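You operate a simulated robot arm through the tools that you are given. There is no shell and no other tool. Be economical: measure what you need, move in short steps, check, and stop when the job is done.

You run a simulated robot arm. Do the job below in one go: nothing can be reset, and whatever is moved stays where it is left.

JOB
Stack the blue digital gauge from the top of the steel bench on top of the yellow digital gauge. Take the blue cap from the top of the steel bench and leave it on the top of the trolley. Fetch the silver pipe coupling from the top of the steel bench and set it on the top of the low table. Put one of the plug-in blocks from the top of the steel bench on the filter stand under the drain spout. Open the trolley drawer, take the sensor pocket from the top of the steel bench and put it in the inside of the trolley drawer and shut the drawer again. Take the brass nut on the top of the steel bench and put it away on the top of the service stand. Lift the meter lid open. Do these in any order. Set down upright: silver pipe coupling, plug-in block.
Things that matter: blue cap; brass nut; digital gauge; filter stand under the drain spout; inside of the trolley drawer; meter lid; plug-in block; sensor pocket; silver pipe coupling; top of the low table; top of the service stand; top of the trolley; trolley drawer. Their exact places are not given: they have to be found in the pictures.

It is judged by the outcome, as a careful person would: the job done as asked, and still so three seconds after it is handed in. It fails if anything else is knocked over, pushed out of place, dropped, spilled or broken. Lids that push on must go on centred and level and be pressed home; caps that screw on are set level and turned clockwise until they are tight.

ROBOT AND FRAMES
A 7-joint arm with a two-finger parallel gripper on a trunk, on a base that drives. Base frame: it is fixed to the floor where the robot stands at the start and does not move with it; the origin is under the middle of the robot, x ahead of it, y to its left, z up. Units: mm, rad, N and s.
Its first joint turns from -2.897 to 2.897 rad. Places, roughly: blue cap (4x4x3 cm) [500, -200, 900]; brass nut (4x5x2 cm) [1100, 1300, 900]; digital gauge [750, 0, 1000]; filter stand under the drain spout [-3300, -1300, 700]; inside of the trolley drawer [-1100, 200, 700]; meter lid [2400, -4800, 1100]; plug-in block [1000, 1000, 1000]; sensor pocket (3x3x8 cm) [500, 1500, 900]; silver pipe coupling (5x5x5 cm) [600, 900, 900]; top of the low table [1000, -1600, 600]; top of the service stand (40x18 cm) [-1920, -4760, 800]; top of the trolley (76x22 cm) [-1140, 240, 840]; trolley drawer [-1100, 200, 700]. Payload 4.4 kg.
Tool frame: the origin (TCP) lies between the finger pads and is the grasp point; the fingertips stand 23 mm ahead of it; z points along the fingers, y is the line along which they close. The gripper opens to 94 mm. The fingers are 38 mm wide and 10 mm thick; the gripper's body (54 by 96 mm) begins 39 mm behind the TCP.
Orientation is that of the tool frame in the base frame, as [roll, pitch, yaw] about the fixed x, y, z axes, in that order (R = Rz(yaw) Ry(pitch) Rx(roll)). With the fingers straight down and closing along the base's y, the tool's x points along the base's -x, its y along +y and its z along -z.

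CONTROLS
- The arm moves only by the tool move_arm. Its argument "commands" is a list of rows, each a list of 3 entries, a list of its own where there are three numbers: the finger opening in mm, from 0 to 94, then the shift along the base's x, y, z in mm, then the turn, a rotation vector about the base's x, y, z in rad. In form: [[fingers, [dx, dy, dz], [wx, wy, wz]], ...]. A call has 1 to 10 rows; each row is the pose to reach, as a shift and turn from the pose commanded when the call began. Each row takes 0.2 s and may step no farther than 50 mm and 0.15 rad from the row before; otherwise, or with a gripper value out of range, the whole call is refused. Where a pose cannot be reached the arm comes as near as it can. A force on the tool above 40 N (or 10 N above the force at the start of the call, whichever is more), or a blocked arm, ends the call early, and 0.2 s more pass. The fingers move at their own pace (about 108 mm/s each) and stop on an object; they squeeze with about 25 N. The grip force told is the motor's: it shows also when the fingers shut on nothing. Time passes only in rows, and 0.2 s behind the last, so rows that repeat a pose let the fingers close. It gives the time, the measured TCP pose, the force on the tool (base axes), the opening and the grip force at its end, in the units of the frame above (readings bear some noise), with the torque about the TCP (base axes, N m) and any sound that the robot's microphone picked up.
- Cameras (640 x 400 px; columns grow to the right, rows downward): "scene" is now at [153, 213.6, 1425.3]; the picture's right is [-0.36, -0.93, 0.00], its down [-0.87, 0.34, -0.36] and it looks along [0.34, -0.13, -0.93] (base axes); focal length 214 px, centre (320, 200). "wrist" rides on the gripper at [86, 16, -75] in the tool frame; the picture's right is [-0.18, 0.98, 0.00], its down [-0.58, -0.11, -0.81] and it looks along [-0.79, -0.15, 0.59] (tool axes); focal length 243 px, centre (320, 200).
- camera(camera): a new picture of that camera. It takes no simulated time.
- roll_base(legs): drives the robot by 1 to 6 legs, each [ahead, left, turn to the left] in mm, mm and rad, along the robot's own axes; the way and the turn of a leg run together, so that a leg with both is an arc; at most 1500 mm and 3.142 rad a leg. The arm and the cameras ride along, it lands a little off, and it stops where it bumps. It gives what a move gives.
- aim_head(pan, tilt): turns the head with the scene camera to pan (to the left, within 2.094 rad either way) and tilt (down, from -0.506 to 1.204), counted from straight ahead of the robot. It gives what a move gives.
- measure_at(camera, pixels): for up to 12 pixels [column, row] of the newest picture of that camera ("zoom" is the newest enlarged one), the place [x, y, z] in the base frame of the surface seen there, good to about 2 mm. It takes no simulated time.
- zoom(camera, box): a new picture of the part [left, top, right, bottom] of that camera's present view, enlarged. It takes no simulated time.
- close_job(): hands the job in; it is judged then, once.

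Work in short steps. Measure before you move; look again where a grasp or a placing could have gone wrong, and mend it. You have 145 turns and 188 pictures in all, those below and enlarged ones among them. Open the gripper and draw the arm clear of the work before you hand the job in, unless the task says otherwise; then end with one line.

The tools are called as name(argument=value, ...) on one line, values as JSON. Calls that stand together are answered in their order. move_arm: Moves the arm, as the interface text tells. Its arguments: {"type":"object","properties":{"commands":{"type":"array","items":{"type":"array"}}},"required":["commands"]} The other tools are called the same way: roll_base (legs) drives the base; aim_head (pan, tilt) turns the head that bears the scene camera; camera (camera) takes a picture; measure_at (camera, pixels) gives the place of the surface under pixels of a picture; zoom (camera, box) takes an enlarged picture of a part of a camera's view; close_job () hands the job in.

At the start:

```text
time: 0.0
ee_pos: [247.1, 415.5, 1189.1]
tcp_rot: [-3.141, 0.0, -3.141]
wrist_force: [0.0, -0.4, -0.2]
ft_torque: [0.01, 0.03, -0.01]
width: 94.1
finger_force: 0.1
robot x, y, heading: [0.9, -0.5, -0.007]
head pan, tilt: [-0.37, 1.201]
```

scene: 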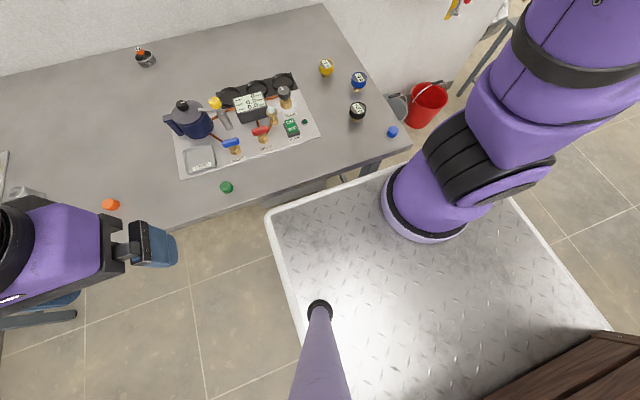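
wrist: 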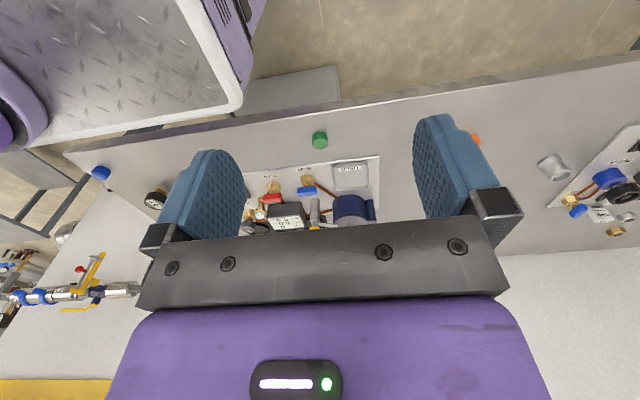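

The scene shows the bench with yellow (326,67), blue (358,80) and black (358,112) gauges and the blue cap (392,131). I zoom in and measure those.

zoom(camera="scene", box=[290, 40, 430, 150])

measure_at(camera="scene", pixels=[[326, 65], [326, 72], [358, 76], [358, 88], [358, 108], [392, 131], [380, 110], [226, 187], [110, 204], [330, 100]])

aim_head(pan=0.6, tilt=0.8)

camera(camera="scene")

```text
3.64 times, centred on (360, 95) of scene
```

zoom: 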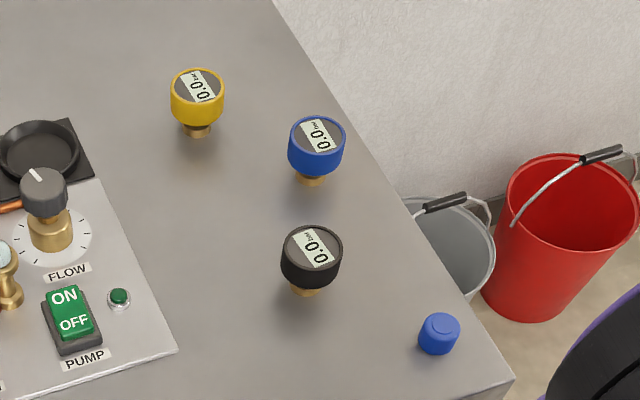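

```text
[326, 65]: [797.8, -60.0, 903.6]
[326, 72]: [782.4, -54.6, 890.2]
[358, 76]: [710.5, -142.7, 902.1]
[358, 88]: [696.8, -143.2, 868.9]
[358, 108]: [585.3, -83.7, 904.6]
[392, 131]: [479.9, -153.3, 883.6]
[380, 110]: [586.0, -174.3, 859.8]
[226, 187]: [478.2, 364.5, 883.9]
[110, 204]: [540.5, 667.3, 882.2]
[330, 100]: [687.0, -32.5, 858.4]
```

```text
time: 1.2
ee_pos: [247.0, 414.7, 1190.7]
tcp_rot: [3.141, -0.001, 3.141]
wrist_force: [0.7, 0.5, -0.5]
ft_torque: [-0.01, 0.0, 0.01]
width: 93.9
finger_force: 0.1
robot x, y, heading: [-1.6, -1.2, 0.005]
head pan, tilt: [0.6, 0.799]
```

```text
184 pictures are left
```

scene: 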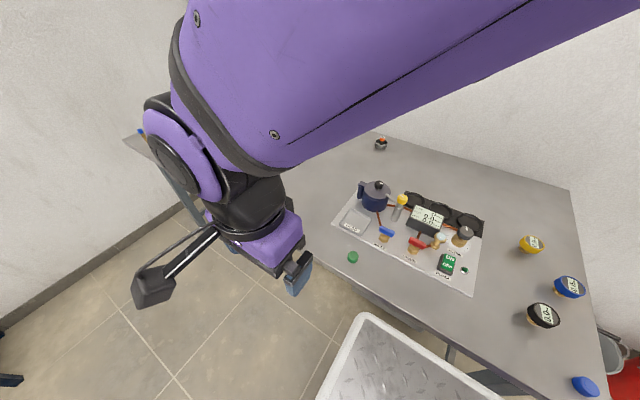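

Gauges stand on the bench (top z≈859), heads' tops ≈903. I move the tool towards a spot short of the blue gauge to view it with the wrist camera.

move_arm(commands=[[94, [30, -38, 0], [0, 0, 0]], [94, [60, -76, 0], [0, 0, 0]], [94, [90, -114, 0], [0, 0, 0]], [94, [120, -152, 0], [0, 0, 0]], [94, [150, -190, 0], [0, 0, 0]], [94, [180, -228, 0], [0, 0, 0]], [94, [210, -266, 0], [0, 0, 0]], [94, [240, -304, 0], [0, 0, 0]], [94, [270, -342, 0], [0, 0, 0]], [94, [300, -380, 0], [0, 0, 0]]])

move_arm(commands=[[94, [20, -38, -10], [0, 0, 0]], [94, [40, -76, -20], [0, 0, 0]], [94, [60, -114, -40], [0, 0, 0]], [94, [80, -152, -60], [0, 0, 0]], [94, [100, -177, -90], [0, 0, 0]], [94, [120, -177, -120], [0, 0, 0]]])

camera(camera="wrist")

camera(camera="scene")

```text
time: 3.5
ee_pos: [547.0, 33.9, 1192.8]
tcp_rot: [-3.142, 0.001, 3.141]
wrist_force: [-0.2, 0.0, 0.5]
ft_torque: [-0.04, -0.02, -0.01]
width: 94.0
finger_force: 0.1
robot x, y, heading: [2.0, -2.8, -0.003]
head pan, tilt: [0.6, 0.799]
```

```text
time: 4.8
ee_pos: [666.0, -140.2, 1069.9]
tcp_rot: [-3.14, 0.001, -3.141]
wrist_force: [-0.3, -0.3, 1.3]
ft_torque: [-0.02, -0.03, 0.0]
width: 94.1
finger_force: 0.0
robot x, y, heading: [1.0, 0.6, 0.001]
head pan, tilt: [0.6, 0.799]
```

```text
183 pictures are left
```

wrist: 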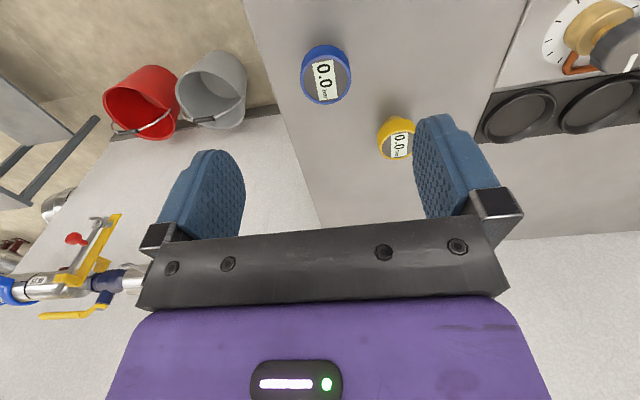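

```text
182 pictures are left
```

scene: 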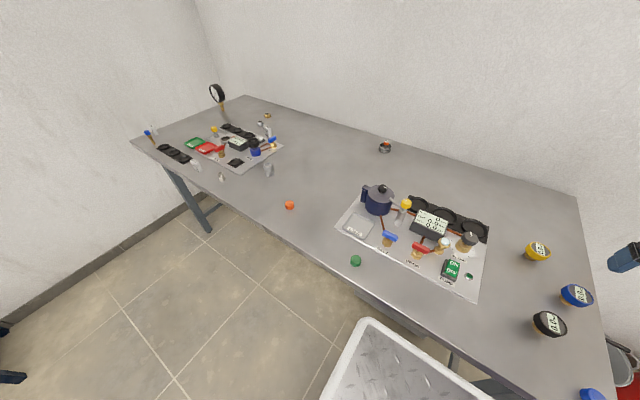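

The bench's far left holds more parts. I zoom there and on the gauges in the wrist view (blue at 326,75; yellow at 397,138).

zoom(camera="scene", box=[130, 70, 310, 220])

zoom(camera="wrist", box=[280, 20, 440, 170])

measure_at(camera="wrist", pixels=[[326, 52], [326, 75], [326, 98], [308, 75], [346, 75], [397, 122], [397, 138], [390, 152], [384, 140], [409, 132], [402, 156], [360, 150]])

```text
2.67 times, centred on (220, 145) of scene
```

zoom: 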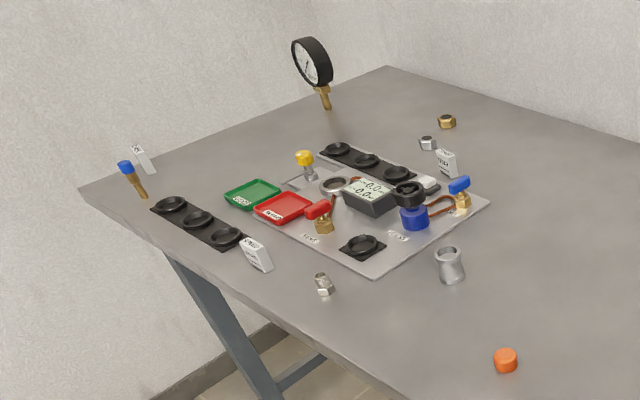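

```text
2.67 times, centred on (360, 95) of wrist
```

zoom: 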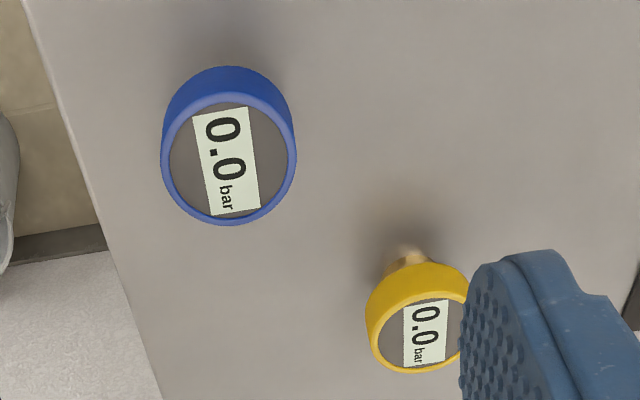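

```text
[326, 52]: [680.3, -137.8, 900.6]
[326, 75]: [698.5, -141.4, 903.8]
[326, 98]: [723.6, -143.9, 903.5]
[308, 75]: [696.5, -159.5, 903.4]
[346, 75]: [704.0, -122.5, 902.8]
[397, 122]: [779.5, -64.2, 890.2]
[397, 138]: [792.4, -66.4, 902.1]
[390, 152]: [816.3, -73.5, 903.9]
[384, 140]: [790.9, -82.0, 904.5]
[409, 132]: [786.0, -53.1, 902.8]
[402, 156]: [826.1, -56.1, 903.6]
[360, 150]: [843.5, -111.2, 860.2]
```

The blue rim in the enlarged picture spans cols 162–297, rows 100–225; yellow's cols 367–470, rows 290–373. I measure rim points.

measure_at(camera="zoom", pixels=[[230, 104], [235, 222], [165, 155], [294, 150], [230, 80], [370, 335], [420, 298], [425, 371], [455, 310], [380, 358], [230, 162], [405, 256]])

```text
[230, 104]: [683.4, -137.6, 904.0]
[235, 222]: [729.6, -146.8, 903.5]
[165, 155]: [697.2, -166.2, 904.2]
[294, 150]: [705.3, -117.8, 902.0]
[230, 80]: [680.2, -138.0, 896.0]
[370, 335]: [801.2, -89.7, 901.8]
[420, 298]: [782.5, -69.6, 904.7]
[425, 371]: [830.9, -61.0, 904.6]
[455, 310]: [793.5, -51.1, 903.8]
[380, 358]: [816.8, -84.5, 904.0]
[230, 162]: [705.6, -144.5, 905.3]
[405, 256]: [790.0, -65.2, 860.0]
```

Blue gauge centre ≈(705.5,-142), yellow ≈(806.5,-66), head Ø50, top 904. I descend over blue, close, and lift.

move_arm(commands=[[94, [39, -1, -40], [0, 0, 0]], [94, [39, -1, -85], [0, 0, 0]], [94, [39, -1, -130], [0, 0, 0]], [94, [39, -1, -177], [0, 0, 0]], [40, [39, -1, -177], [0, 0, 0]], [40, [39, -1, -177], [0, 0, 0]], [40, [39, -1, -177], [0, 0, 0]]])

move_arm(commands=[[40, [0, 0, 30], [0, 0, 0]], [40, [0, 0, 75], [0, 0, 0]]])

camera(camera="wrist")

```text
refused: row 1 steps farther than a row can; nothing moved
```

```text
time: 5.5
ee_pos: [667.6, -136.4, 1145.0]
tcp_rot: [-3.141, -0.001, -3.141]
wrist_force: [0.8, -0.4, -0.3]
ft_torque: [0.0, 0.02, 0.0]
width: 39.7
finger_force: 0.1
robot x, y, heading: [-2.9, 0.4, 0.001]
head pan, tilt: [0.6, 0.799]
```

```text
179 pictures are left
```

wrist: 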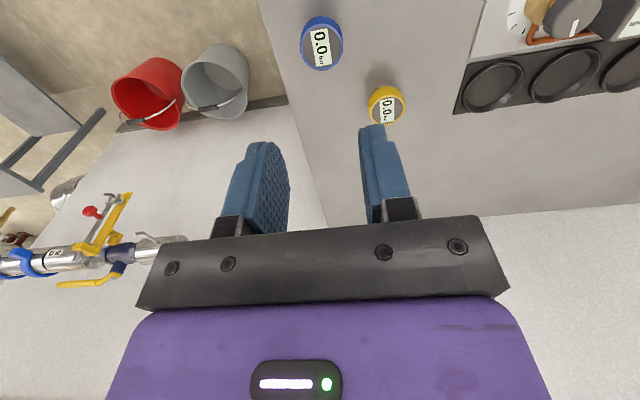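

The move was refused (row too long); I only lifted. Now I go over blue with a shorter stepping, stopping just above to check.

move_arm(commands=[[94, [20, 0, -30], [0, 0, 0]], [94, [38.5, 0, -70], [0, 0, 0]], [94, [38.5, 0, -115], [0, 0, 0]], [94, [38.5, 0, -160], [0, 0, 0]], [94, [38.5, 0, -195], [0, 0, 0]], [94, [38.5, 0, -195], [0, 0, 0]]])

camera(camera="wrist")

```text
time: 6.8
ee_pos: [701.9, -138.6, 946.6]
tcp_rot: [-3.14, -0.001, -3.141]
wrist_force: [-0.4, -0.2, -0.3]
ft_torque: [-0.02, -0.03, -0.01]
width: 94.1
finger_force: 0.0
robot x, y, heading: [-1.8, 1.1, 0.0]
head pan, tilt: [0.6, 0.799]
```

```text
178 pictures are left
```

wrist: 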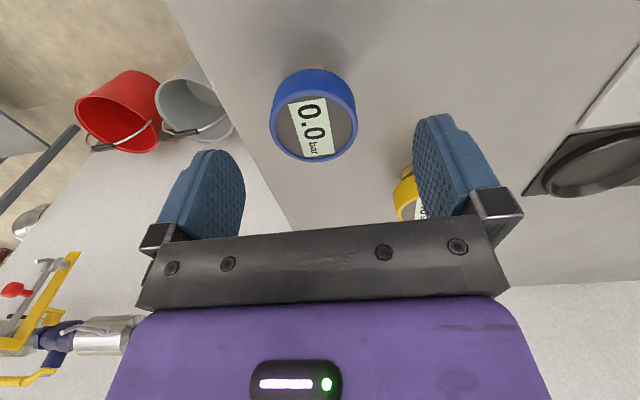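

The blue face centre is at (313,125) versus the expected (320,124), so y needs about -3. I descend 55 and close.

move_arm(commands=[[94, [1.5, -3, -25], [0, 0, 0]], [94, [1.5, -3, -54], [0, 0, 0]], [40, [1.5, -3, -54], [0, 0, 0]], [40, [1.5, -3, -54], [0, 0, 0]], [40, [1.5, -3, -54], [0, 0, 0]]])

move_arm(commands=[[40, [0, 0, 30], [0, 0, 0]], [40, [0, 0, 75], [0, 0, 0]], [40, [0, 0, 110], [0, 0, 0]]])

camera(camera="wrist")

```text
time: 8.1
ee_pos: [705.0, -143.1, 894.8]
tcp_rot: [3.141, -0.001, 3.14]
wrist_force: [0.7, 2.3, 4.5]
ft_torque: [0.02, -0.09, 0.02]
width: 51.4
finger_force: 24.8
robot x, y, heading: [-0.8, -2.2, -0.0]
head pan, tilt: [0.6, 0.799]
```

```text
time: 8.8
ee_pos: [708.2, -147.1, 1003.4]
tcp_rot: [-3.141, -0.001, 3.14]
wrist_force: [-0.4, 0.2, -1.8]
ft_torque: [0.01, 0.0, 0.01]
width: 51.2
finger_force: 25.1
robot x, y, heading: [1.3, -1.3, -0.0]
head pan, tilt: [0.6, 0.799]
```

```text
177 pictures are left
```

wrist: 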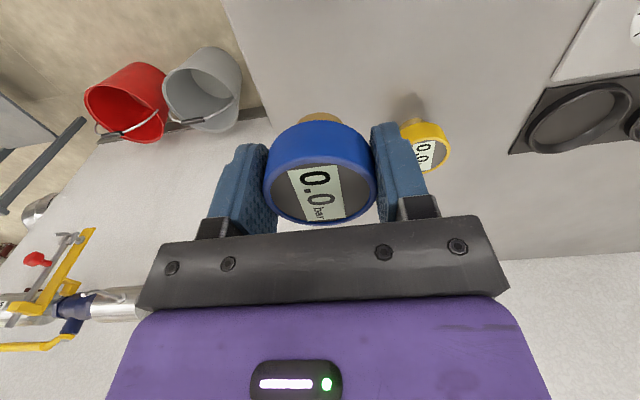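

Held (opening 51). I move by (+101,+76) to above yellow, at a height that clears it, then look.

move_arm(commands=[[40, [30, 22, 0], [0, 0, 0]], [40, [60, 45, 0], [0, 0, 0]], [40, [90, 67, 0], [0, 0, 0]], [40, [101, 76, -20], [0, 0, 0]], [40, [101, 76, -40], [0, 0, 0]], [40, [101, 76, -40], [0, 0, 0]]])

camera(camera="wrist")

aim_head(pan=-0.1, tilt=0.7)

camera(camera="scene")

```text
time: 10.2
ee_pos: [805.6, -69.7, 964.4]
tcp_rot: [-3.141, 0.0, -3.141]
wrist_force: [0.9, 0.0, -2.6]
ft_torque: [-0.01, 0.03, 0.01]
width: 51.2
finger_force: 25.3
robot x, y, heading: [1.4, -0.9, 0.001]
head pan, tilt: [0.6, 0.799]
```

```text
176 pictures are left
```

wrist: 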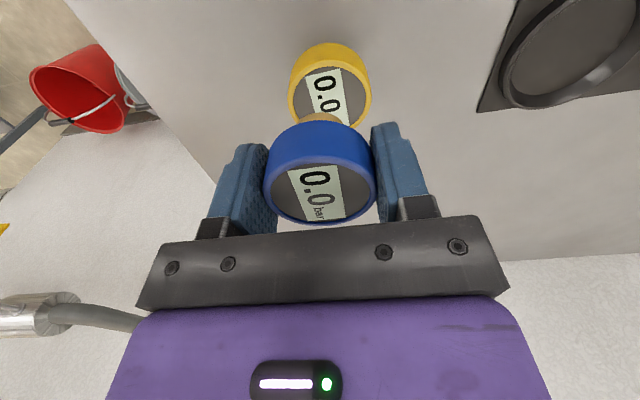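

```text
time: 11.3
ee_pos: [807.5, -68.6, 965.3]
tcp_rot: [3.141, 0.0, 3.141]
wrist_force: [0.5, 0.3, -2.4]
ft_torque: [0.01, 0.0, 0.02]
width: 51.1
finger_force: 25.4
robot x, y, heading: [1.0, -4.3, 0.001]
head pan, tilt: [-0.099, 0.7]
```

```text
175 pictures are left
```

scene: 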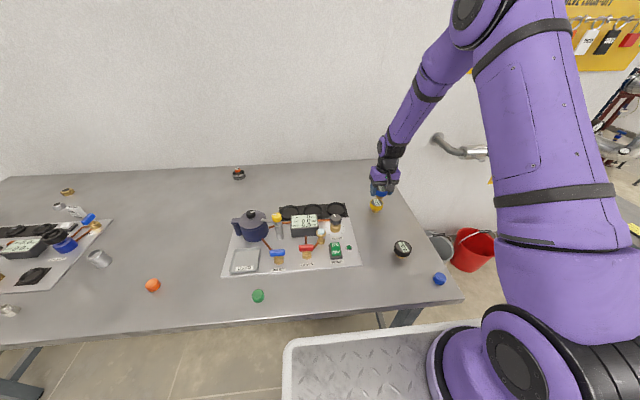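

I check alignment by measuring yellow rim points in the wrist picture.

zoom(camera="wrist", box=[250, 30, 410, 130])

measure_at(camera="wrist", pixels=[[291, 100], [370, 100], [330, 70], [330, 62], [293, 85], [368, 85], [367, 112], [292, 108], [270, 175], [375, 180], [320, 222], [320, 168]])

```text
4.00 times, centred on (330, 80) of wrist
```

zoom: 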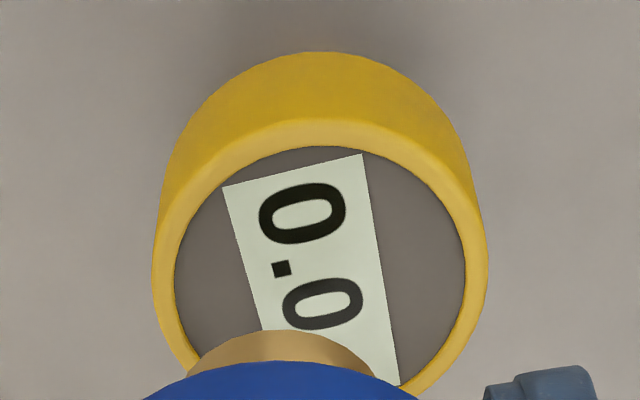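

```text
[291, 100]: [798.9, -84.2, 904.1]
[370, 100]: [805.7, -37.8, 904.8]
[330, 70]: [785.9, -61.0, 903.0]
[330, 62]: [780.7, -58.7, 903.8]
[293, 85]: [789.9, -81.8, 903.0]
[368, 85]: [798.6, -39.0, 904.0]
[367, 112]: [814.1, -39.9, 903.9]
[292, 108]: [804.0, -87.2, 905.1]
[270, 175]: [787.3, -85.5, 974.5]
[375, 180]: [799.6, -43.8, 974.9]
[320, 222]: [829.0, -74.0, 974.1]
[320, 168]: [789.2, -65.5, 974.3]
```

Blue's centre ≈(808,-65), yellow's ≈(805,-62): shift (-3,+3). Blue's top is at 974 and bottom ≈929; lower to 904 in small steps, then release.

move_arm(commands=[[40, [-3, 3, 0], [0, 0, 0]], [40, [-3, 3, -12], [0, 0, 0]], [40, [-3, 3, -20], [0, 0, 0]], [40, [-3, 3, -24], [0, 0, 0]], [40, [-3, 3, -24], [0, 0, 0]]])

zoom(camera="scene", box=[340, 160, 420, 220])

zoom(camera="wrist", box=[220, 80, 420, 230])

```text
time: 12.5
ee_pos: [804.4, -65.2, 941.1]
tcp_rot: [3.14, 0.001, 3.141]
wrist_force: [0.3, -0.5, -2.5]
ft_torque: [-0.02, 0.02, 0.03]
width: 51.3
finger_force: 25.0
robot x, y, heading: [-0.0, -0.6, 0.003]
head pan, tilt: [-0.099, 0.7]
```

```text
6.67 times, centred on (380, 190) of scene
```

zoom: 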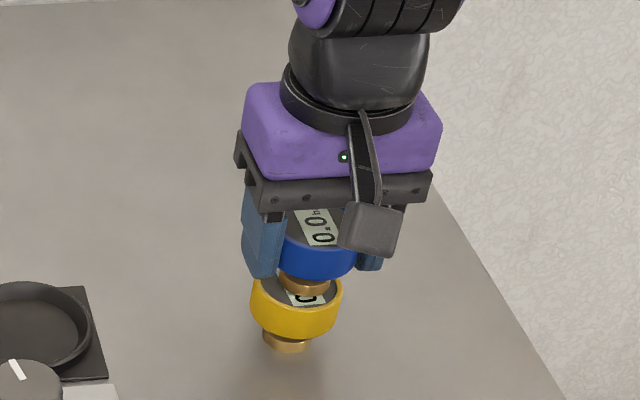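

```text
2.67 times, centred on (320, 155) of wrist
```

zoom: 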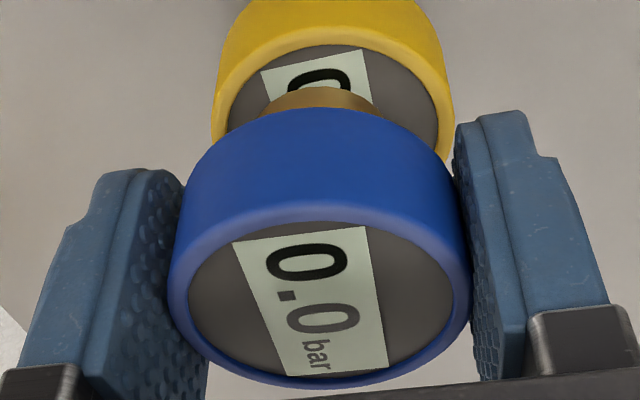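

Blue still looks a few mm too far toward -y. I measure both rims in this enlarged picture.

measure_at(camera="zoom", pixels=[[172, 290], [470, 275], [321, 385], [315, 218], [216, 125], [451, 118], [330, 40], [222, 85], [443, 80], [330, 33]])

```text
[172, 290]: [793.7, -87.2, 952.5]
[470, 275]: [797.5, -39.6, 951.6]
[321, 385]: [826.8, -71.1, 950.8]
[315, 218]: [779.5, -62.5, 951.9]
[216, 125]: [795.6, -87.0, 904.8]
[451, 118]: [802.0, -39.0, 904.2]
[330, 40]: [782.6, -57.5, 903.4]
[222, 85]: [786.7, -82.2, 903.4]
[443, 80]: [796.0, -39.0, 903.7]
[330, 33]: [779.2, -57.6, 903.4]
```

The two are aligned within ~1.5 mm. Blue's bottom is at ≈907, so I lower 4 more and release.

move_arm(commands=[[40, [1.5, 0.5, -2], [0, 0, 0]], [40, [1.5, 0.5, -4], [0, 0, 0]], [40, [1.5, 0.5, -4], [0, 0, 0]]])

zoom(camera="scene", box=[340, 160, 420, 220])

```text
time: 13.3
ee_pos: [805.5, -64.1, 939.0]
tcp_rot: [3.141, 0.003, 3.141]
wrist_force: [-4.1, 1.6, 18.7]
ft_torque: [0.1, 0.2, 0.03]
width: 51.3
finger_force: 25.1
robot x, y, heading: [-1.3, -3.4, 0.001]
head pan, tilt: [-0.099, 0.7]
```

```text
6.67 times, centred on (380, 190) of scene
```

zoom: 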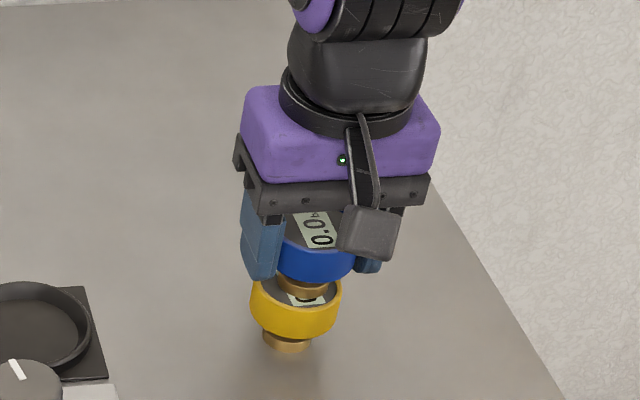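

Contact (18.7 N). I ease up 1 mm, open fully, and retreat upward.

move_arm(commands=[[40, [0, 0, 1], [0, 0, 0]], [60, [0, 0, 1], [0, 0, 0]], [94, [0, 0, 1], [0, 0, 0]], [94, [0, 0, 1], [0, 0, 0]], [94, [0, 0, 30], [0, 0, 0]], [94, [0, 0, 80], [0, 0, 0]], [94, [-20, 0, 120], [0, 0, 0]]])

camera(camera="wrist")

zoom(camera="scene", box=[340, 160, 420, 220])

measure_at(camera="scene", pixels=[[440, 278], [440, 285], [258, 296], [152, 285]])

zoom(camera="scene", box=[0, 160, 180, 320])

```text
time: 14.9
ee_pos: [788.4, -67.4, 1057.7]
tcp_rot: [-3.141, -0.001, 3.141]
wrist_force: [1.0, 0.3, -0.3]
ft_torque: [0.03, 0.02, 0.03]
width: 94.2
finger_force: 0.1
robot x, y, heading: [1.2, 0.1, -0.003]
head pan, tilt: [-0.099, 0.7]
```

```text
170 pictures are left
```

wrist: 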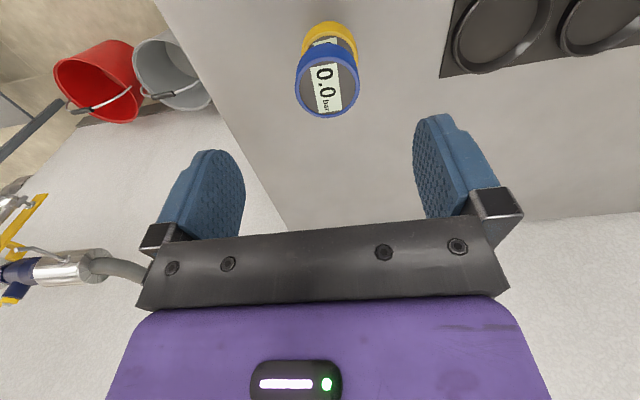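

```text
6.67 times, centred on (380, 190) of scene
```

zoom: 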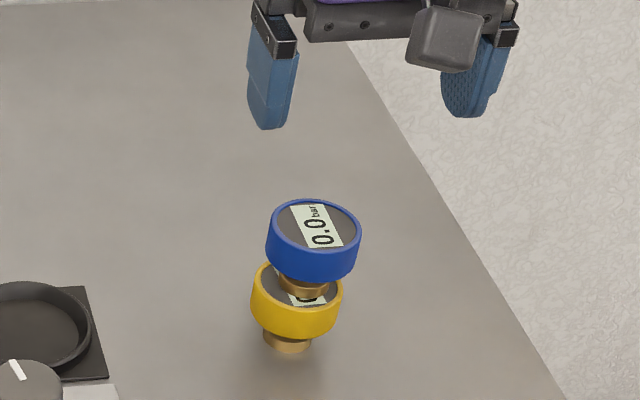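

```text
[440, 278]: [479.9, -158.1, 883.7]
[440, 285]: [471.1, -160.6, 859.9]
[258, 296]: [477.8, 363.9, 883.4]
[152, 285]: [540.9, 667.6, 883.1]
```

```text
2.50 times, centred on (90, 240) of scene
```

zoom: 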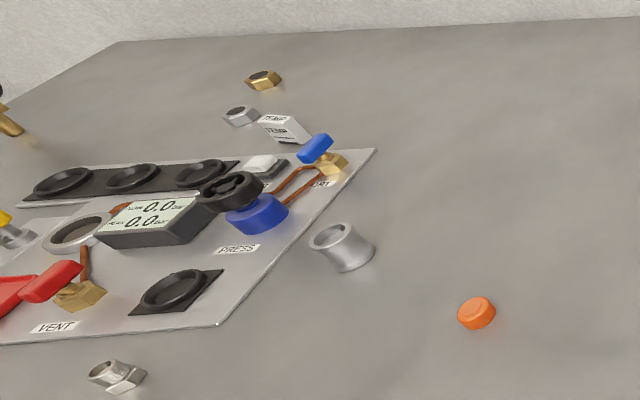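

The stack stands well. Before driving I survey the surroundings with the head.

aim_head(pan=-1.2, tilt=0.5)

camera(camera="scene")

aim_head(pan=-2.09, tilt=0.5)

camera(camera="scene")

aim_head(pan=2.09, tilt=0.5)

camera(camera="scene")

```text
time: 16.2
ee_pos: [789.1, -67.4, 1057.5]
tcp_rot: [3.14, 0.002, 3.142]
wrist_force: [0.2, -0.3, -0.7]
ft_torque: [0.0, 0.0, -0.01]
width: 94.0
finger_force: 0.2
robot x, y, heading: [-0.4, 0.7, 0.003]
head pan, tilt: [-1.201, 0.499]
```

```text
167 pictures are left
```

scene: 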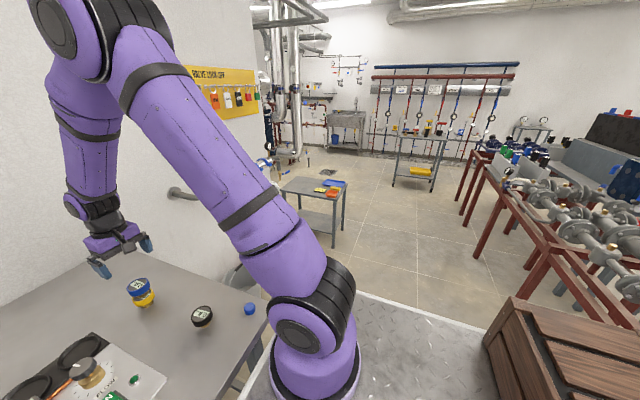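

```text
time: 17.4
ee_pos: [789.0, -68.0, 1057.0]
tcp_rot: [3.142, 0.0, -3.141]
wrist_force: [-0.5, -0.2, -0.3]
ft_torque: [-0.02, -0.03, 0.04]
width: 94.4
finger_force: 0.0
robot x, y, heading: [0.8, -0.1, -0.002]
head pan, tilt: [-2.089, 0.499]
```

```text
166 pictures are left
```

scene: 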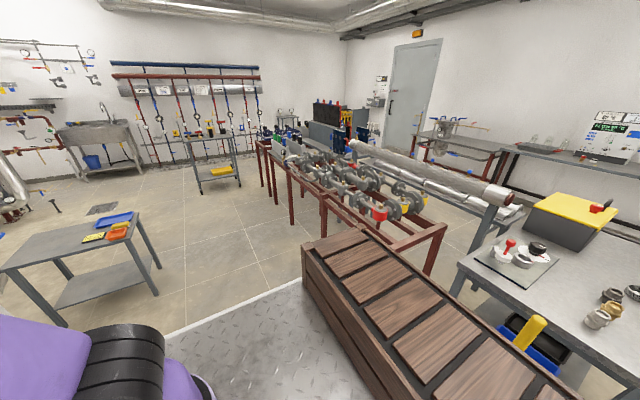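

```text
time: 20.8
ee_pos: [788.2, -68.4, 1057.3]
tcp_rot: [-3.141, -0.001, -3.141]
wrist_force: [0.5, 0.0, 0.1]
ft_torque: [-0.01, 0.0, 0.0]
width: 94.0
finger_force: 0.0
robot x, y, heading: [2.5, 0.2, 0.001]
head pan, tilt: [2.089, 0.499]
```

```text
165 pictures are left
```

scene: 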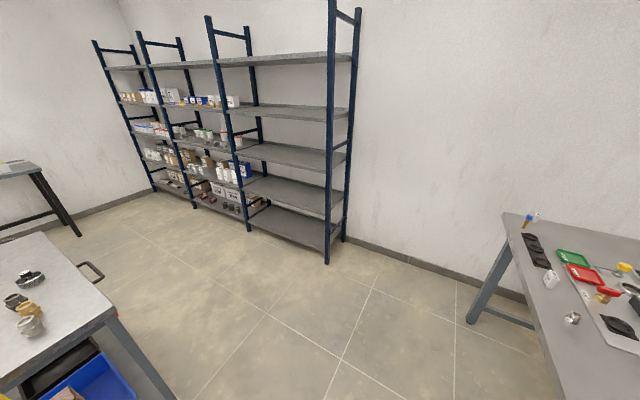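

The wooden crate lies just behind the arm; I need to know whether it belongs to the robot and where the trolley edges are. I measure the left-back picture, then look right-back again, tilted down.

measure_at(camera="scene", pixels=[[40, 236], [113, 312], [5, 370], [85, 270], [100, 278], [70, 365], [170, 380], [20, 340], [30, 280], [505, 214], [522, 300], [380, 290]])

aim_head(pan=-2.09, tilt=0.8)

camera(camera="scene")

```text
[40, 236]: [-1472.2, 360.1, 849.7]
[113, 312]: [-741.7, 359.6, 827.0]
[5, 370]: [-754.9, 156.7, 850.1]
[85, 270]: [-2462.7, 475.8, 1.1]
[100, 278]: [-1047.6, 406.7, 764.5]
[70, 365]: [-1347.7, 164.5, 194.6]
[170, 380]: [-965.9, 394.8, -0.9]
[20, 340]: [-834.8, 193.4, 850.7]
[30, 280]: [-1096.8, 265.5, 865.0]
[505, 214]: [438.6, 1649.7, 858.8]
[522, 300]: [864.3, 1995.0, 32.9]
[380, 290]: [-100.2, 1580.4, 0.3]
```

```text
time: 24.2
ee_pos: [788.0, -67.9, 1056.4]
tcp_rot: [3.14, 0.0, -3.141]
wrist_force: [-0.8, 0.3, 0.3]
ft_torque: [0.0, 0.0, 0.04]
width: 93.8
finger_force: 0.1
robot x, y, heading: [0.9, 1.3, -0.001]
head pan, tilt: [-2.089, 0.799]
```

```text
164 pictures are left
```

scene: 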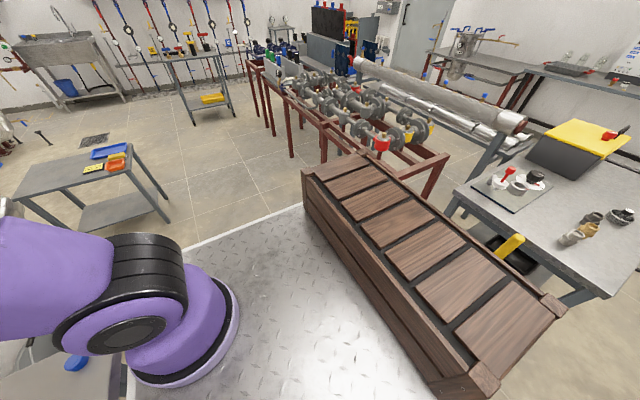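

The trolley top spans x≈-1480..-742 with its drawer handle on the +y side (y≈407, z≈764). Now I measure the crate, the platform, the low table and the red rack.

measure_at(camera="scene", pixels=[[305, 172], [352, 155], [562, 308], [480, 385], [440, 390], [270, 217], [455, 190], [630, 285], [530, 170], [100, 175], [20, 195], [440, 165]])

measure_at(camera="scene", pixels=[[580, 140], [515, 245], [110, 152], [120, 160], [92, 168], [16, 190], [85, 155], [130, 150], [150, 190], [205, 60], [110, 390], [300, 155]])

```text
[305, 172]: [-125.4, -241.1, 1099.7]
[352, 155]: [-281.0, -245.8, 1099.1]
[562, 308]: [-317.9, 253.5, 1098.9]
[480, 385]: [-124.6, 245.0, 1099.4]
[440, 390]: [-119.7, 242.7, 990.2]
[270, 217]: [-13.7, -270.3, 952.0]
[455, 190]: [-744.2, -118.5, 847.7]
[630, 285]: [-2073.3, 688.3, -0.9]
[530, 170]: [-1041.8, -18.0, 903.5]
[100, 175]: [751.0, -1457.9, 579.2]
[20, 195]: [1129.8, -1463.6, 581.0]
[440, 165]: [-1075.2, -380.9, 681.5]
```

```text
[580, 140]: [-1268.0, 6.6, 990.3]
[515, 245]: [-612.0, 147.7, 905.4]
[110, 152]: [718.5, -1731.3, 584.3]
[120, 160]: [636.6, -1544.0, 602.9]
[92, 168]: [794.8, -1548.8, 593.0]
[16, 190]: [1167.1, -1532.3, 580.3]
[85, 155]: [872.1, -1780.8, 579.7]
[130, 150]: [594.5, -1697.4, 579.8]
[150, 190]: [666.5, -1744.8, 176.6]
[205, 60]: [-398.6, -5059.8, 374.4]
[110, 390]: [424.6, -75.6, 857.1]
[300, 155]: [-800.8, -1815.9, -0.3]
```

The crate and deck (z≈950–1100) are the robot's own. I look down ahead to learn the deck's front edge before backing off from the bench by 110 mm.

aim_head(pan=0.1, tilt=1.2)

camera(camera="scene")

```text
time: 26.3
ee_pos: [788.6, -68.7, 1057.1]
tcp_rot: [-3.141, 0.001, 3.141]
wrist_force: [-0.5, -0.2, 0.9]
ft_torque: [0.03, 0.02, 0.01]
width: 93.9
finger_force: 0.0
robot x, y, heading: [-0.6, -3.5, 0.002]
head pan, tilt: [0.099, 1.201]
```

```text
163 pictures are left
```

scene: 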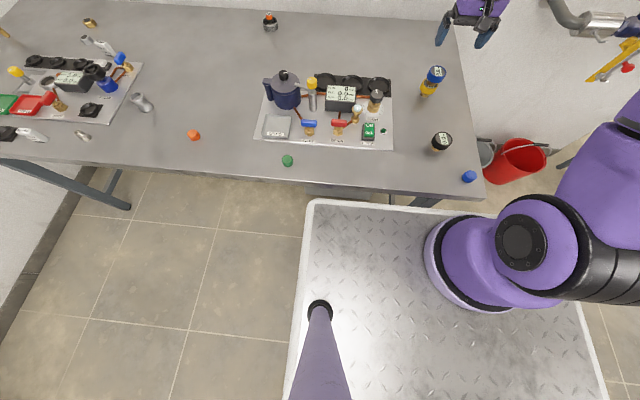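

I measure deck corners, the arm's foot, and bench edge points.

measure_at(camera="scene", pixels=[[312, 203], [296, 340], [420, 212], [590, 330], [470, 250], [460, 300], [300, 181], [482, 196], [470, 175], [141, 98], [40, 133], [105, 45]])

roll_base(legs=[[-110, 0, 0]])

aim_head(pan=-0.25, tilt=1.0)

zoom(camera="scene", box=[300, 90, 520, 240])

```text
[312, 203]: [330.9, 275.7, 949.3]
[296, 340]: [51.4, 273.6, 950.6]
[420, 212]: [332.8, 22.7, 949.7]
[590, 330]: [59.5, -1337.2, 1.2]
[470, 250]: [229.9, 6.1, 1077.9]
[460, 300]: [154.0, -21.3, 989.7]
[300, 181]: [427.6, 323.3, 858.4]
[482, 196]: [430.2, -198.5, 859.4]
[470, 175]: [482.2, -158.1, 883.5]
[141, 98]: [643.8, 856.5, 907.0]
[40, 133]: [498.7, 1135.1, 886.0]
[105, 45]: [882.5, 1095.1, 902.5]
```

```text
time: 27.5
ee_pos: [678.7, -68.7, 1058.4]
tcp_rot: [3.142, -0.001, -3.14]
wrist_force: [0.4, -0.1, 0.1]
ft_torque: [0.02, -0.01, -0.05]
width: 94.2
finger_force: 0.0
robot x, y, heading: [-110.9, -0.8, -0.002]
head pan, tilt: [0.099, 1.201]
```

```text
time: 28.3
ee_pos: [678.4, -69.5, 1057.6]
tcp_rot: [-3.141, -0.001, 3.141]
wrist_force: [-0.1, -0.3, 0.5]
ft_torque: [0.01, 0.0, 0.01]
width: 94.3
finger_force: 0.0
robot x, y, heading: [-110.5, 2.6, -0.003]
head pan, tilt: [-0.25, 1.0]
```

```text
2.67 times, centred on (410, 165) of scene
```

zoom: 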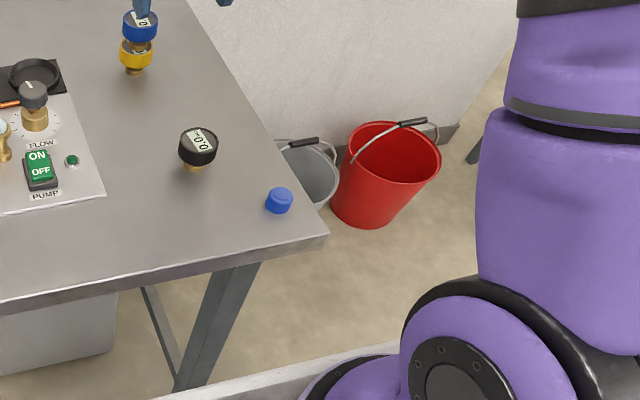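

Deck half-size is ≈331×276 (diagonal 432). The blue cap is at zoom (279,198); I measure its rim.

measure_at(camera="zoom", pixels=[[279, 190], [279, 197], [266, 195], [292, 195], [279, 205], [279, 213], [198, 130], [198, 160]])

move_arm(commands=[[94, [-38, -18, 0], [0, 0, 0]], [94, [-76, -36, 0], [0, 0, 0]], [94, [-114, -54, -10], [0, 0, 0]], [94, [-152, -72, -20], [0, 0, 0]], [94, [-190, -88, -40], [0, 0, 0]], [94, [-198, -88, -70], [0, 0, 0]], [94, [-198, -88, -100], [0, 0, 0]], [94, [-198, -88, -100], [0, 0, 0]]])

camera(camera="wrist")

```text
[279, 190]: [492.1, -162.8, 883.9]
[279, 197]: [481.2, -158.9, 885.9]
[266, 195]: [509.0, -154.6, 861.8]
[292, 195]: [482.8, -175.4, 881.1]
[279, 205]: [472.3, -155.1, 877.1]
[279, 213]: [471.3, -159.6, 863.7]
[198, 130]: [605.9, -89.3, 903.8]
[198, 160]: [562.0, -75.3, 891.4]
```

```text
time: 30.1
ee_pos: [482.9, -156.2, 957.6]
tcp_rot: [-3.141, -0.002, 3.141]
wrist_force: [-1.3, 0.4, 0.6]
ft_torque: [0.01, 0.01, 0.02]
width: 93.9
finger_force: 0.0
robot x, y, heading: [-112.5, -0.3, 0.002]
head pan, tilt: [-0.25, 1.0]
```

```text
161 pictures are left
```

wrist: 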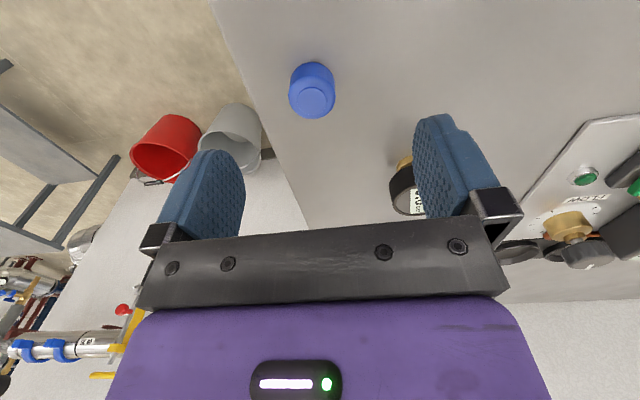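

Cap centre at (313,97) against the expected (320,94): shift y -4.5. I descend 72 and close.

move_arm(commands=[[94, [-1, -4.5, -35], [0, 0, 0]], [94, [-1, -4.5, -72], [0, 0, 0]], [20, [-1, -4.5, -72], [0, 0, 0]], [20, [-1, -4.5, -72], [0, 0, 0]], [20, [-1, -4.5, -72], [0, 0, 0]], [20, [-1, -4.5, -40], [0, 0, 0]], [20, [-1, -4.5, 0], [0, 0, 0]], [20, [-1, -4.5, 50], [0, 0, 0]]])

camera(camera="wrist")

```text
time: 31.9
ee_pos: [480.8, -160.9, 1011.5]
tcp_rot: [3.141, -0.001, 3.141]
wrist_force: [0.4, -0.6, -0.5]
ft_torque: [0.03, 0.03, -0.02]
width: 28.7
finger_force: 24.9
robot x, y, heading: [-110.0, -0.3, -0.002]
head pan, tilt: [-0.25, 1.0]
```

```text
160 pictures are left
```

wrist: 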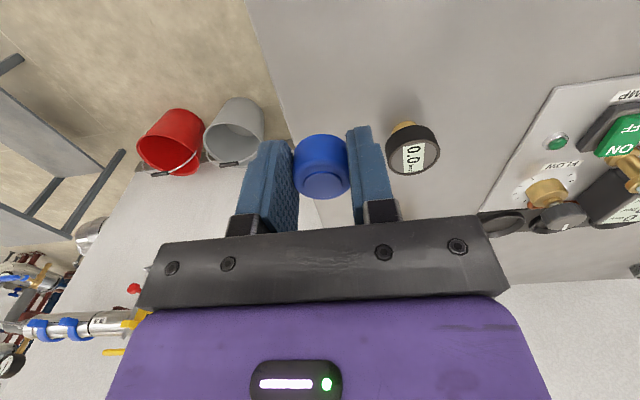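

The cap is held (28.7). I lift, turn right to face -y, and drive back to y≈1100 in the open lane, then look.

move_arm(commands=[[20, [0, 0, 45], [0, 0, 0]], [20, [0, 0, 90], [0, 0, 0]], [20, [0, 0, 135], [0, 0, 0]]])

roll_base(legs=[[0, 0, -1.571], [-1100, 0, 0]])

aim_head(pan=-0.9, tilt=0.6)

camera(camera="scene")

aim_head(pan=-2.0, tilt=0.6)

camera(camera="scene")

```text
time: 32.7
ee_pos: [479.8, -161.3, 1143.9]
tcp_rot: [3.141, -0.002, 3.14]
wrist_force: [-0.4, 0.0, -0.8]
ft_torque: [0.02, 0.01, -0.04]
width: 28.9
finger_force: 24.6
robot x, y, heading: [-111.8, -0.4, 0.006]
head pan, tilt: [-0.25, 1.0]
```

```text
time: 42.1
ee_pos: [-262.4, 498.1, 1143.3]
tcp_rot: [3.141, 0.0, 1.515]
wrist_force: [-0.5, 0.8, 0.4]
ft_torque: [-0.01, -0.04, -0.03]
width: 29.8
finger_force: 25.2
robot x, y, heading: [-65.8, 1079.6, -1.627]
head pan, tilt: [-0.25, 1.0]
```

```text
time: 43.1
ee_pos: [-261.9, 497.9, 1141.8]
tcp_rot: [3.141, -0.001, 1.516]
wrist_force: [-0.1, 0.8, -0.4]
ft_torque: [0.03, -0.02, 0.0]
width: 29.5
finger_force: 24.8
robot x, y, heading: [-66.0, 1079.8, -1.624]
head pan, tilt: [-0.901, 0.6]
```

```text
159 pictures are left
```

scene: 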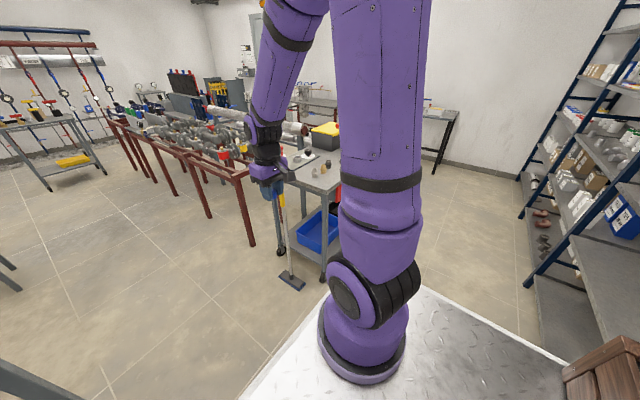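

```text
time: 44.5
ee_pos: [-262.6, 499.0, 1143.5]
tcp_rot: [-3.141, 0.0, 1.517]
wrist_force: [-0.1, -0.2, -1.1]
ft_torque: [-0.01, -0.02, -0.01]
width: 29.8
finger_force: 24.6
robot x, y, heading: [-68.5, 1081.1, -1.623]
head pan, tilt: [-2.0, 0.6]
```

```text
158 pictures are left
```

scene: 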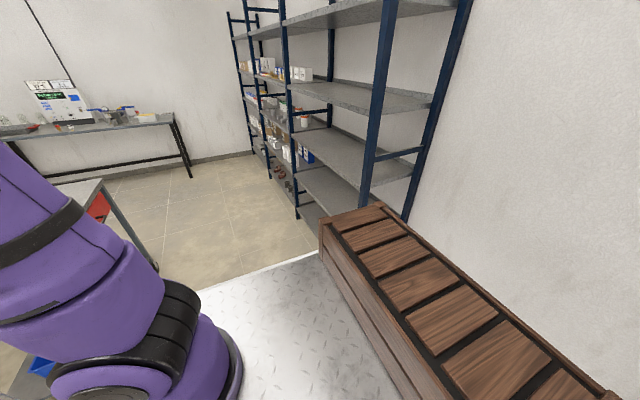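

I measure the shelf posts in this picture to know how far left I may drive.

measure_at(camera="scene", pixels=[[378, 120], [372, 160], [290, 130], [297, 200], [250, 130], [340, 60], [190, 170], [150, 255], [100, 182], [230, 240]])

aim_head(pan=-0.55, tilt=0.6)

camera(camera="scene")

```text
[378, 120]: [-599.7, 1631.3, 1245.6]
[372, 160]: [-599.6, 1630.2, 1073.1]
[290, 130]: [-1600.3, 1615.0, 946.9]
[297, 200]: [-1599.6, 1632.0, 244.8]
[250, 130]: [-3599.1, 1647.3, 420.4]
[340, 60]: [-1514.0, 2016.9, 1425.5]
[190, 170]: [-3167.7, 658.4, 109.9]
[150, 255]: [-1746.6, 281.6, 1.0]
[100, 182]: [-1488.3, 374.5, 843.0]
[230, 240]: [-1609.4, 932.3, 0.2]
```

```text
time: 46.0
ee_pos: [-262.5, 497.7, 1143.2]
tcp_rot: [3.141, -0.002, 1.517]
wrist_force: [-0.2, 0.6, -0.8]
ft_torque: [-0.01, -0.03, -0.01]
width: 29.7
finger_force: 25.4
robot x, y, heading: [-66.9, 1080.8, -1.621]
head pan, tilt: [-0.55, 0.6]
```

```text
157 pictures are left
```

scene: 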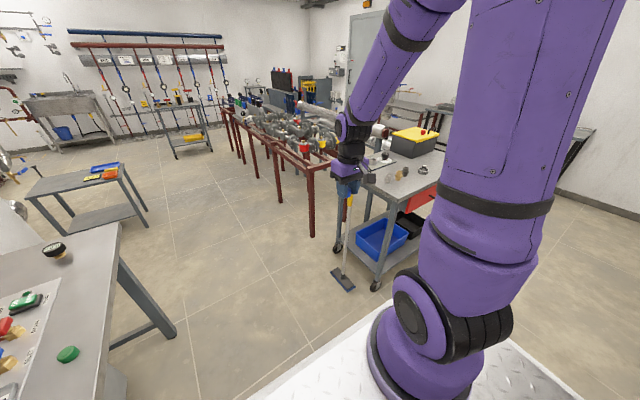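

The shelf front is at y≈1615, so I keep y≤1200. I straighten and slide right to face the trolley at about (-1050,1150).

roll_base(legs=[[0, 0, 0.05], [-70, 0, 0], [0, -984, 0]])

aim_head(pan=0.2, tilt=0.85)

camera(camera="scene")

camera(camera="wrist")

```text
time: 52.1
ee_pos: [-1204.0, 571.4, 1143.9]
tcp_rot: [-3.142, -0.001, 1.559]
wrist_force: [-0.4, 0.5, 0.1]
ft_torque: [-0.01, -0.03, 0.0]
width: 29.6
finger_force: 25.2
robot x, y, heading: [-1035.4, 1156.6, -1.587]
head pan, tilt: [-0.55, 0.6]
```

```text
time: 53.2
ee_pos: [-1202.8, 569.9, 1143.1]
tcp_rot: [-3.141, 0.001, 1.559]
wrist_force: [0.0, 0.4, -0.3]
ft_torque: [0.02, 0.01, -0.02]
width: 29.6
finger_force: 25.5
robot x, y, heading: [-1040.5, 1158.9, -1.584]
head pan, tilt: [0.201, 0.85]
```

```text
156 pictures are left
```

scene: 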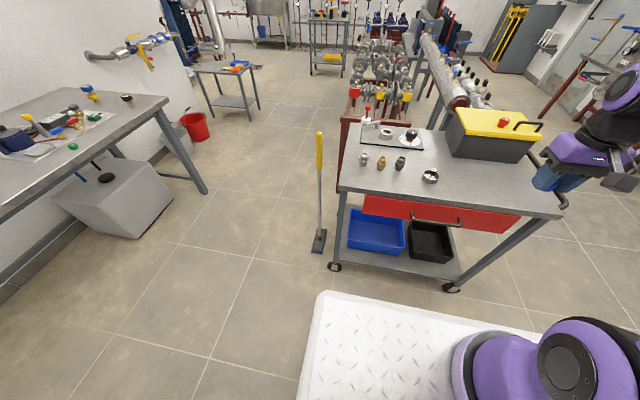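

```text
155 pictures are left
```

wrist: 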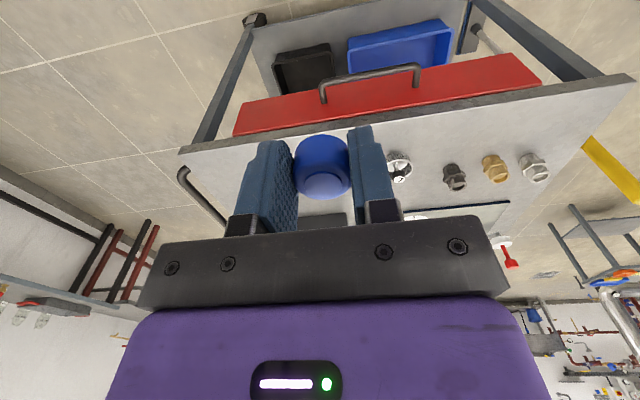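

The trolley, red drawer and handle are visible. I measure the free top right of the dark fitting (430,177), the handle and the drawer ends.

zoom(camera="scene", box=[330, 140, 580, 300])

measure_at(camera="scene", pixels=[[480, 190], [520, 200], [470, 180], [430, 172], [430, 185], [560, 215], [410, 219], [460, 225], [434, 219], [365, 205], [510, 225], [450, 155]])

measure_at(camera="wrist", pixels=[[323, 100], [323, 88], [418, 78], [418, 66], [370, 76], [240, 125], [540, 75], [400, 165], [250, 140], [185, 175], [215, 215], [300, 90]])

```text
2.50 times, centred on (455, 220) of scene
```

zoom: 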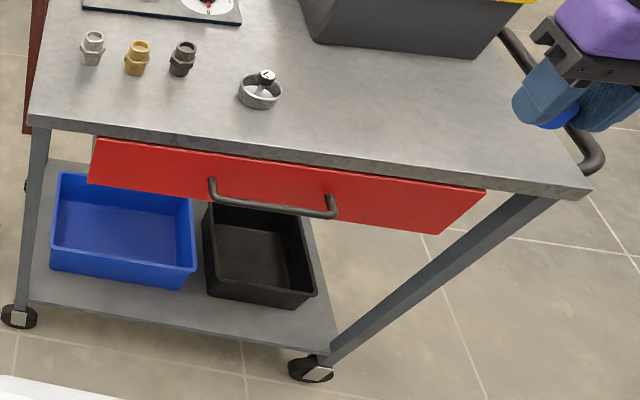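

```text
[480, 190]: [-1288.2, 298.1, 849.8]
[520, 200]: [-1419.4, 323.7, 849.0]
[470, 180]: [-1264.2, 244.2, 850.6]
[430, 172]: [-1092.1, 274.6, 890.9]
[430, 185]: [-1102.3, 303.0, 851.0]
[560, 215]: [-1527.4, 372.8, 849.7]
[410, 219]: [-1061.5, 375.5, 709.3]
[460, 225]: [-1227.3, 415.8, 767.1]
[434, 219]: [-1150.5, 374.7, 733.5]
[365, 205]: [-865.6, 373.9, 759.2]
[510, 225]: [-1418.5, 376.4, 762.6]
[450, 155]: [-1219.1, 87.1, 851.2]
```

```text
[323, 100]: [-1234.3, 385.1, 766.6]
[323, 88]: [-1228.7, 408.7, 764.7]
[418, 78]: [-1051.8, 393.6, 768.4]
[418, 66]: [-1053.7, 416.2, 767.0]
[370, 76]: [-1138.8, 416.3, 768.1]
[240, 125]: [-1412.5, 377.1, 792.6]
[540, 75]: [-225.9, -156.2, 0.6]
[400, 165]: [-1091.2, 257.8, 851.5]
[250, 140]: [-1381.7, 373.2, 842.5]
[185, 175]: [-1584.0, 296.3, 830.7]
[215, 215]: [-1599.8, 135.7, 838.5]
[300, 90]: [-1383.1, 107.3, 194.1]
```

Free spot: (-1280,285) at z 850. The cap's base is ≈26 below the TCP, so I go to TCP z≈878, contacting gently.

move_arm(commands=[[20, [-13, -47, 0], [0, 0, 0]], [20, [-26, -94, 0], [0, 0, 0]], [20, [-39, -141, 0], [0, 0, 0]], [20, [-52, -188, 0], [0, 0, 0]], [20, [-65, -235, 0], [0, 0, 0]], [20, [-77, -280, 0], [0, 0, 0]], [20, [-77, -285, -45], [0, 0, 0]], [20, [-77, -285, -90], [0, 0, 0]], [20, [-77, -285, -135], [0, 0, 0]], [20, [-77, -285, -180], [0, 0, 0]]])

move_arm(commands=[[20, [0, 0, -45], [0, 0, 0]], [20, [0, 0, -72], [0, 0, 0]], [20, [0, 0, -80], [0, 0, 0]], [20, [0, 0, -85], [0, 0, 0]], [20, [0, 0, -85], [0, 0, 0]]])

camera(camera="wrist")

```text
time: 55.4
ee_pos: [-1280.5, 282.7, 960.6]
tcp_rot: [-3.141, 0.003, 1.559]
wrist_force: [0.0, 0.1, 0.8]
ft_torque: [-0.07, 0.05, 0.02]
width: 29.8
finger_force: 24.8
robot x, y, heading: [-1033.9, 1157.6, -1.583]
head pan, tilt: [0.201, 0.85]
```

```text
time: 56.6
ee_pos: [-1281.2, 284.8, 877.3]
tcp_rot: [-3.139, 0.001, 1.558]
wrist_force: [0.0, 0.7, 5.6]
ft_torque: [0.01, 0.03, 0.02]
width: 29.6
finger_force: 25.2
robot x, y, heading: [-1034.9, 1157.4, -1.582]
head pan, tilt: [0.201, 0.85]
```

```text
153 pictures are left
```

wrist: 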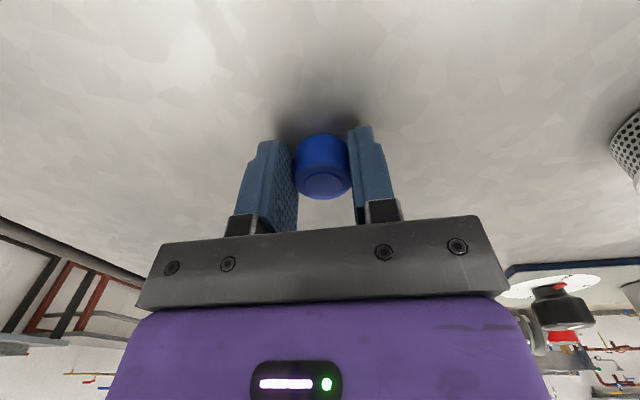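

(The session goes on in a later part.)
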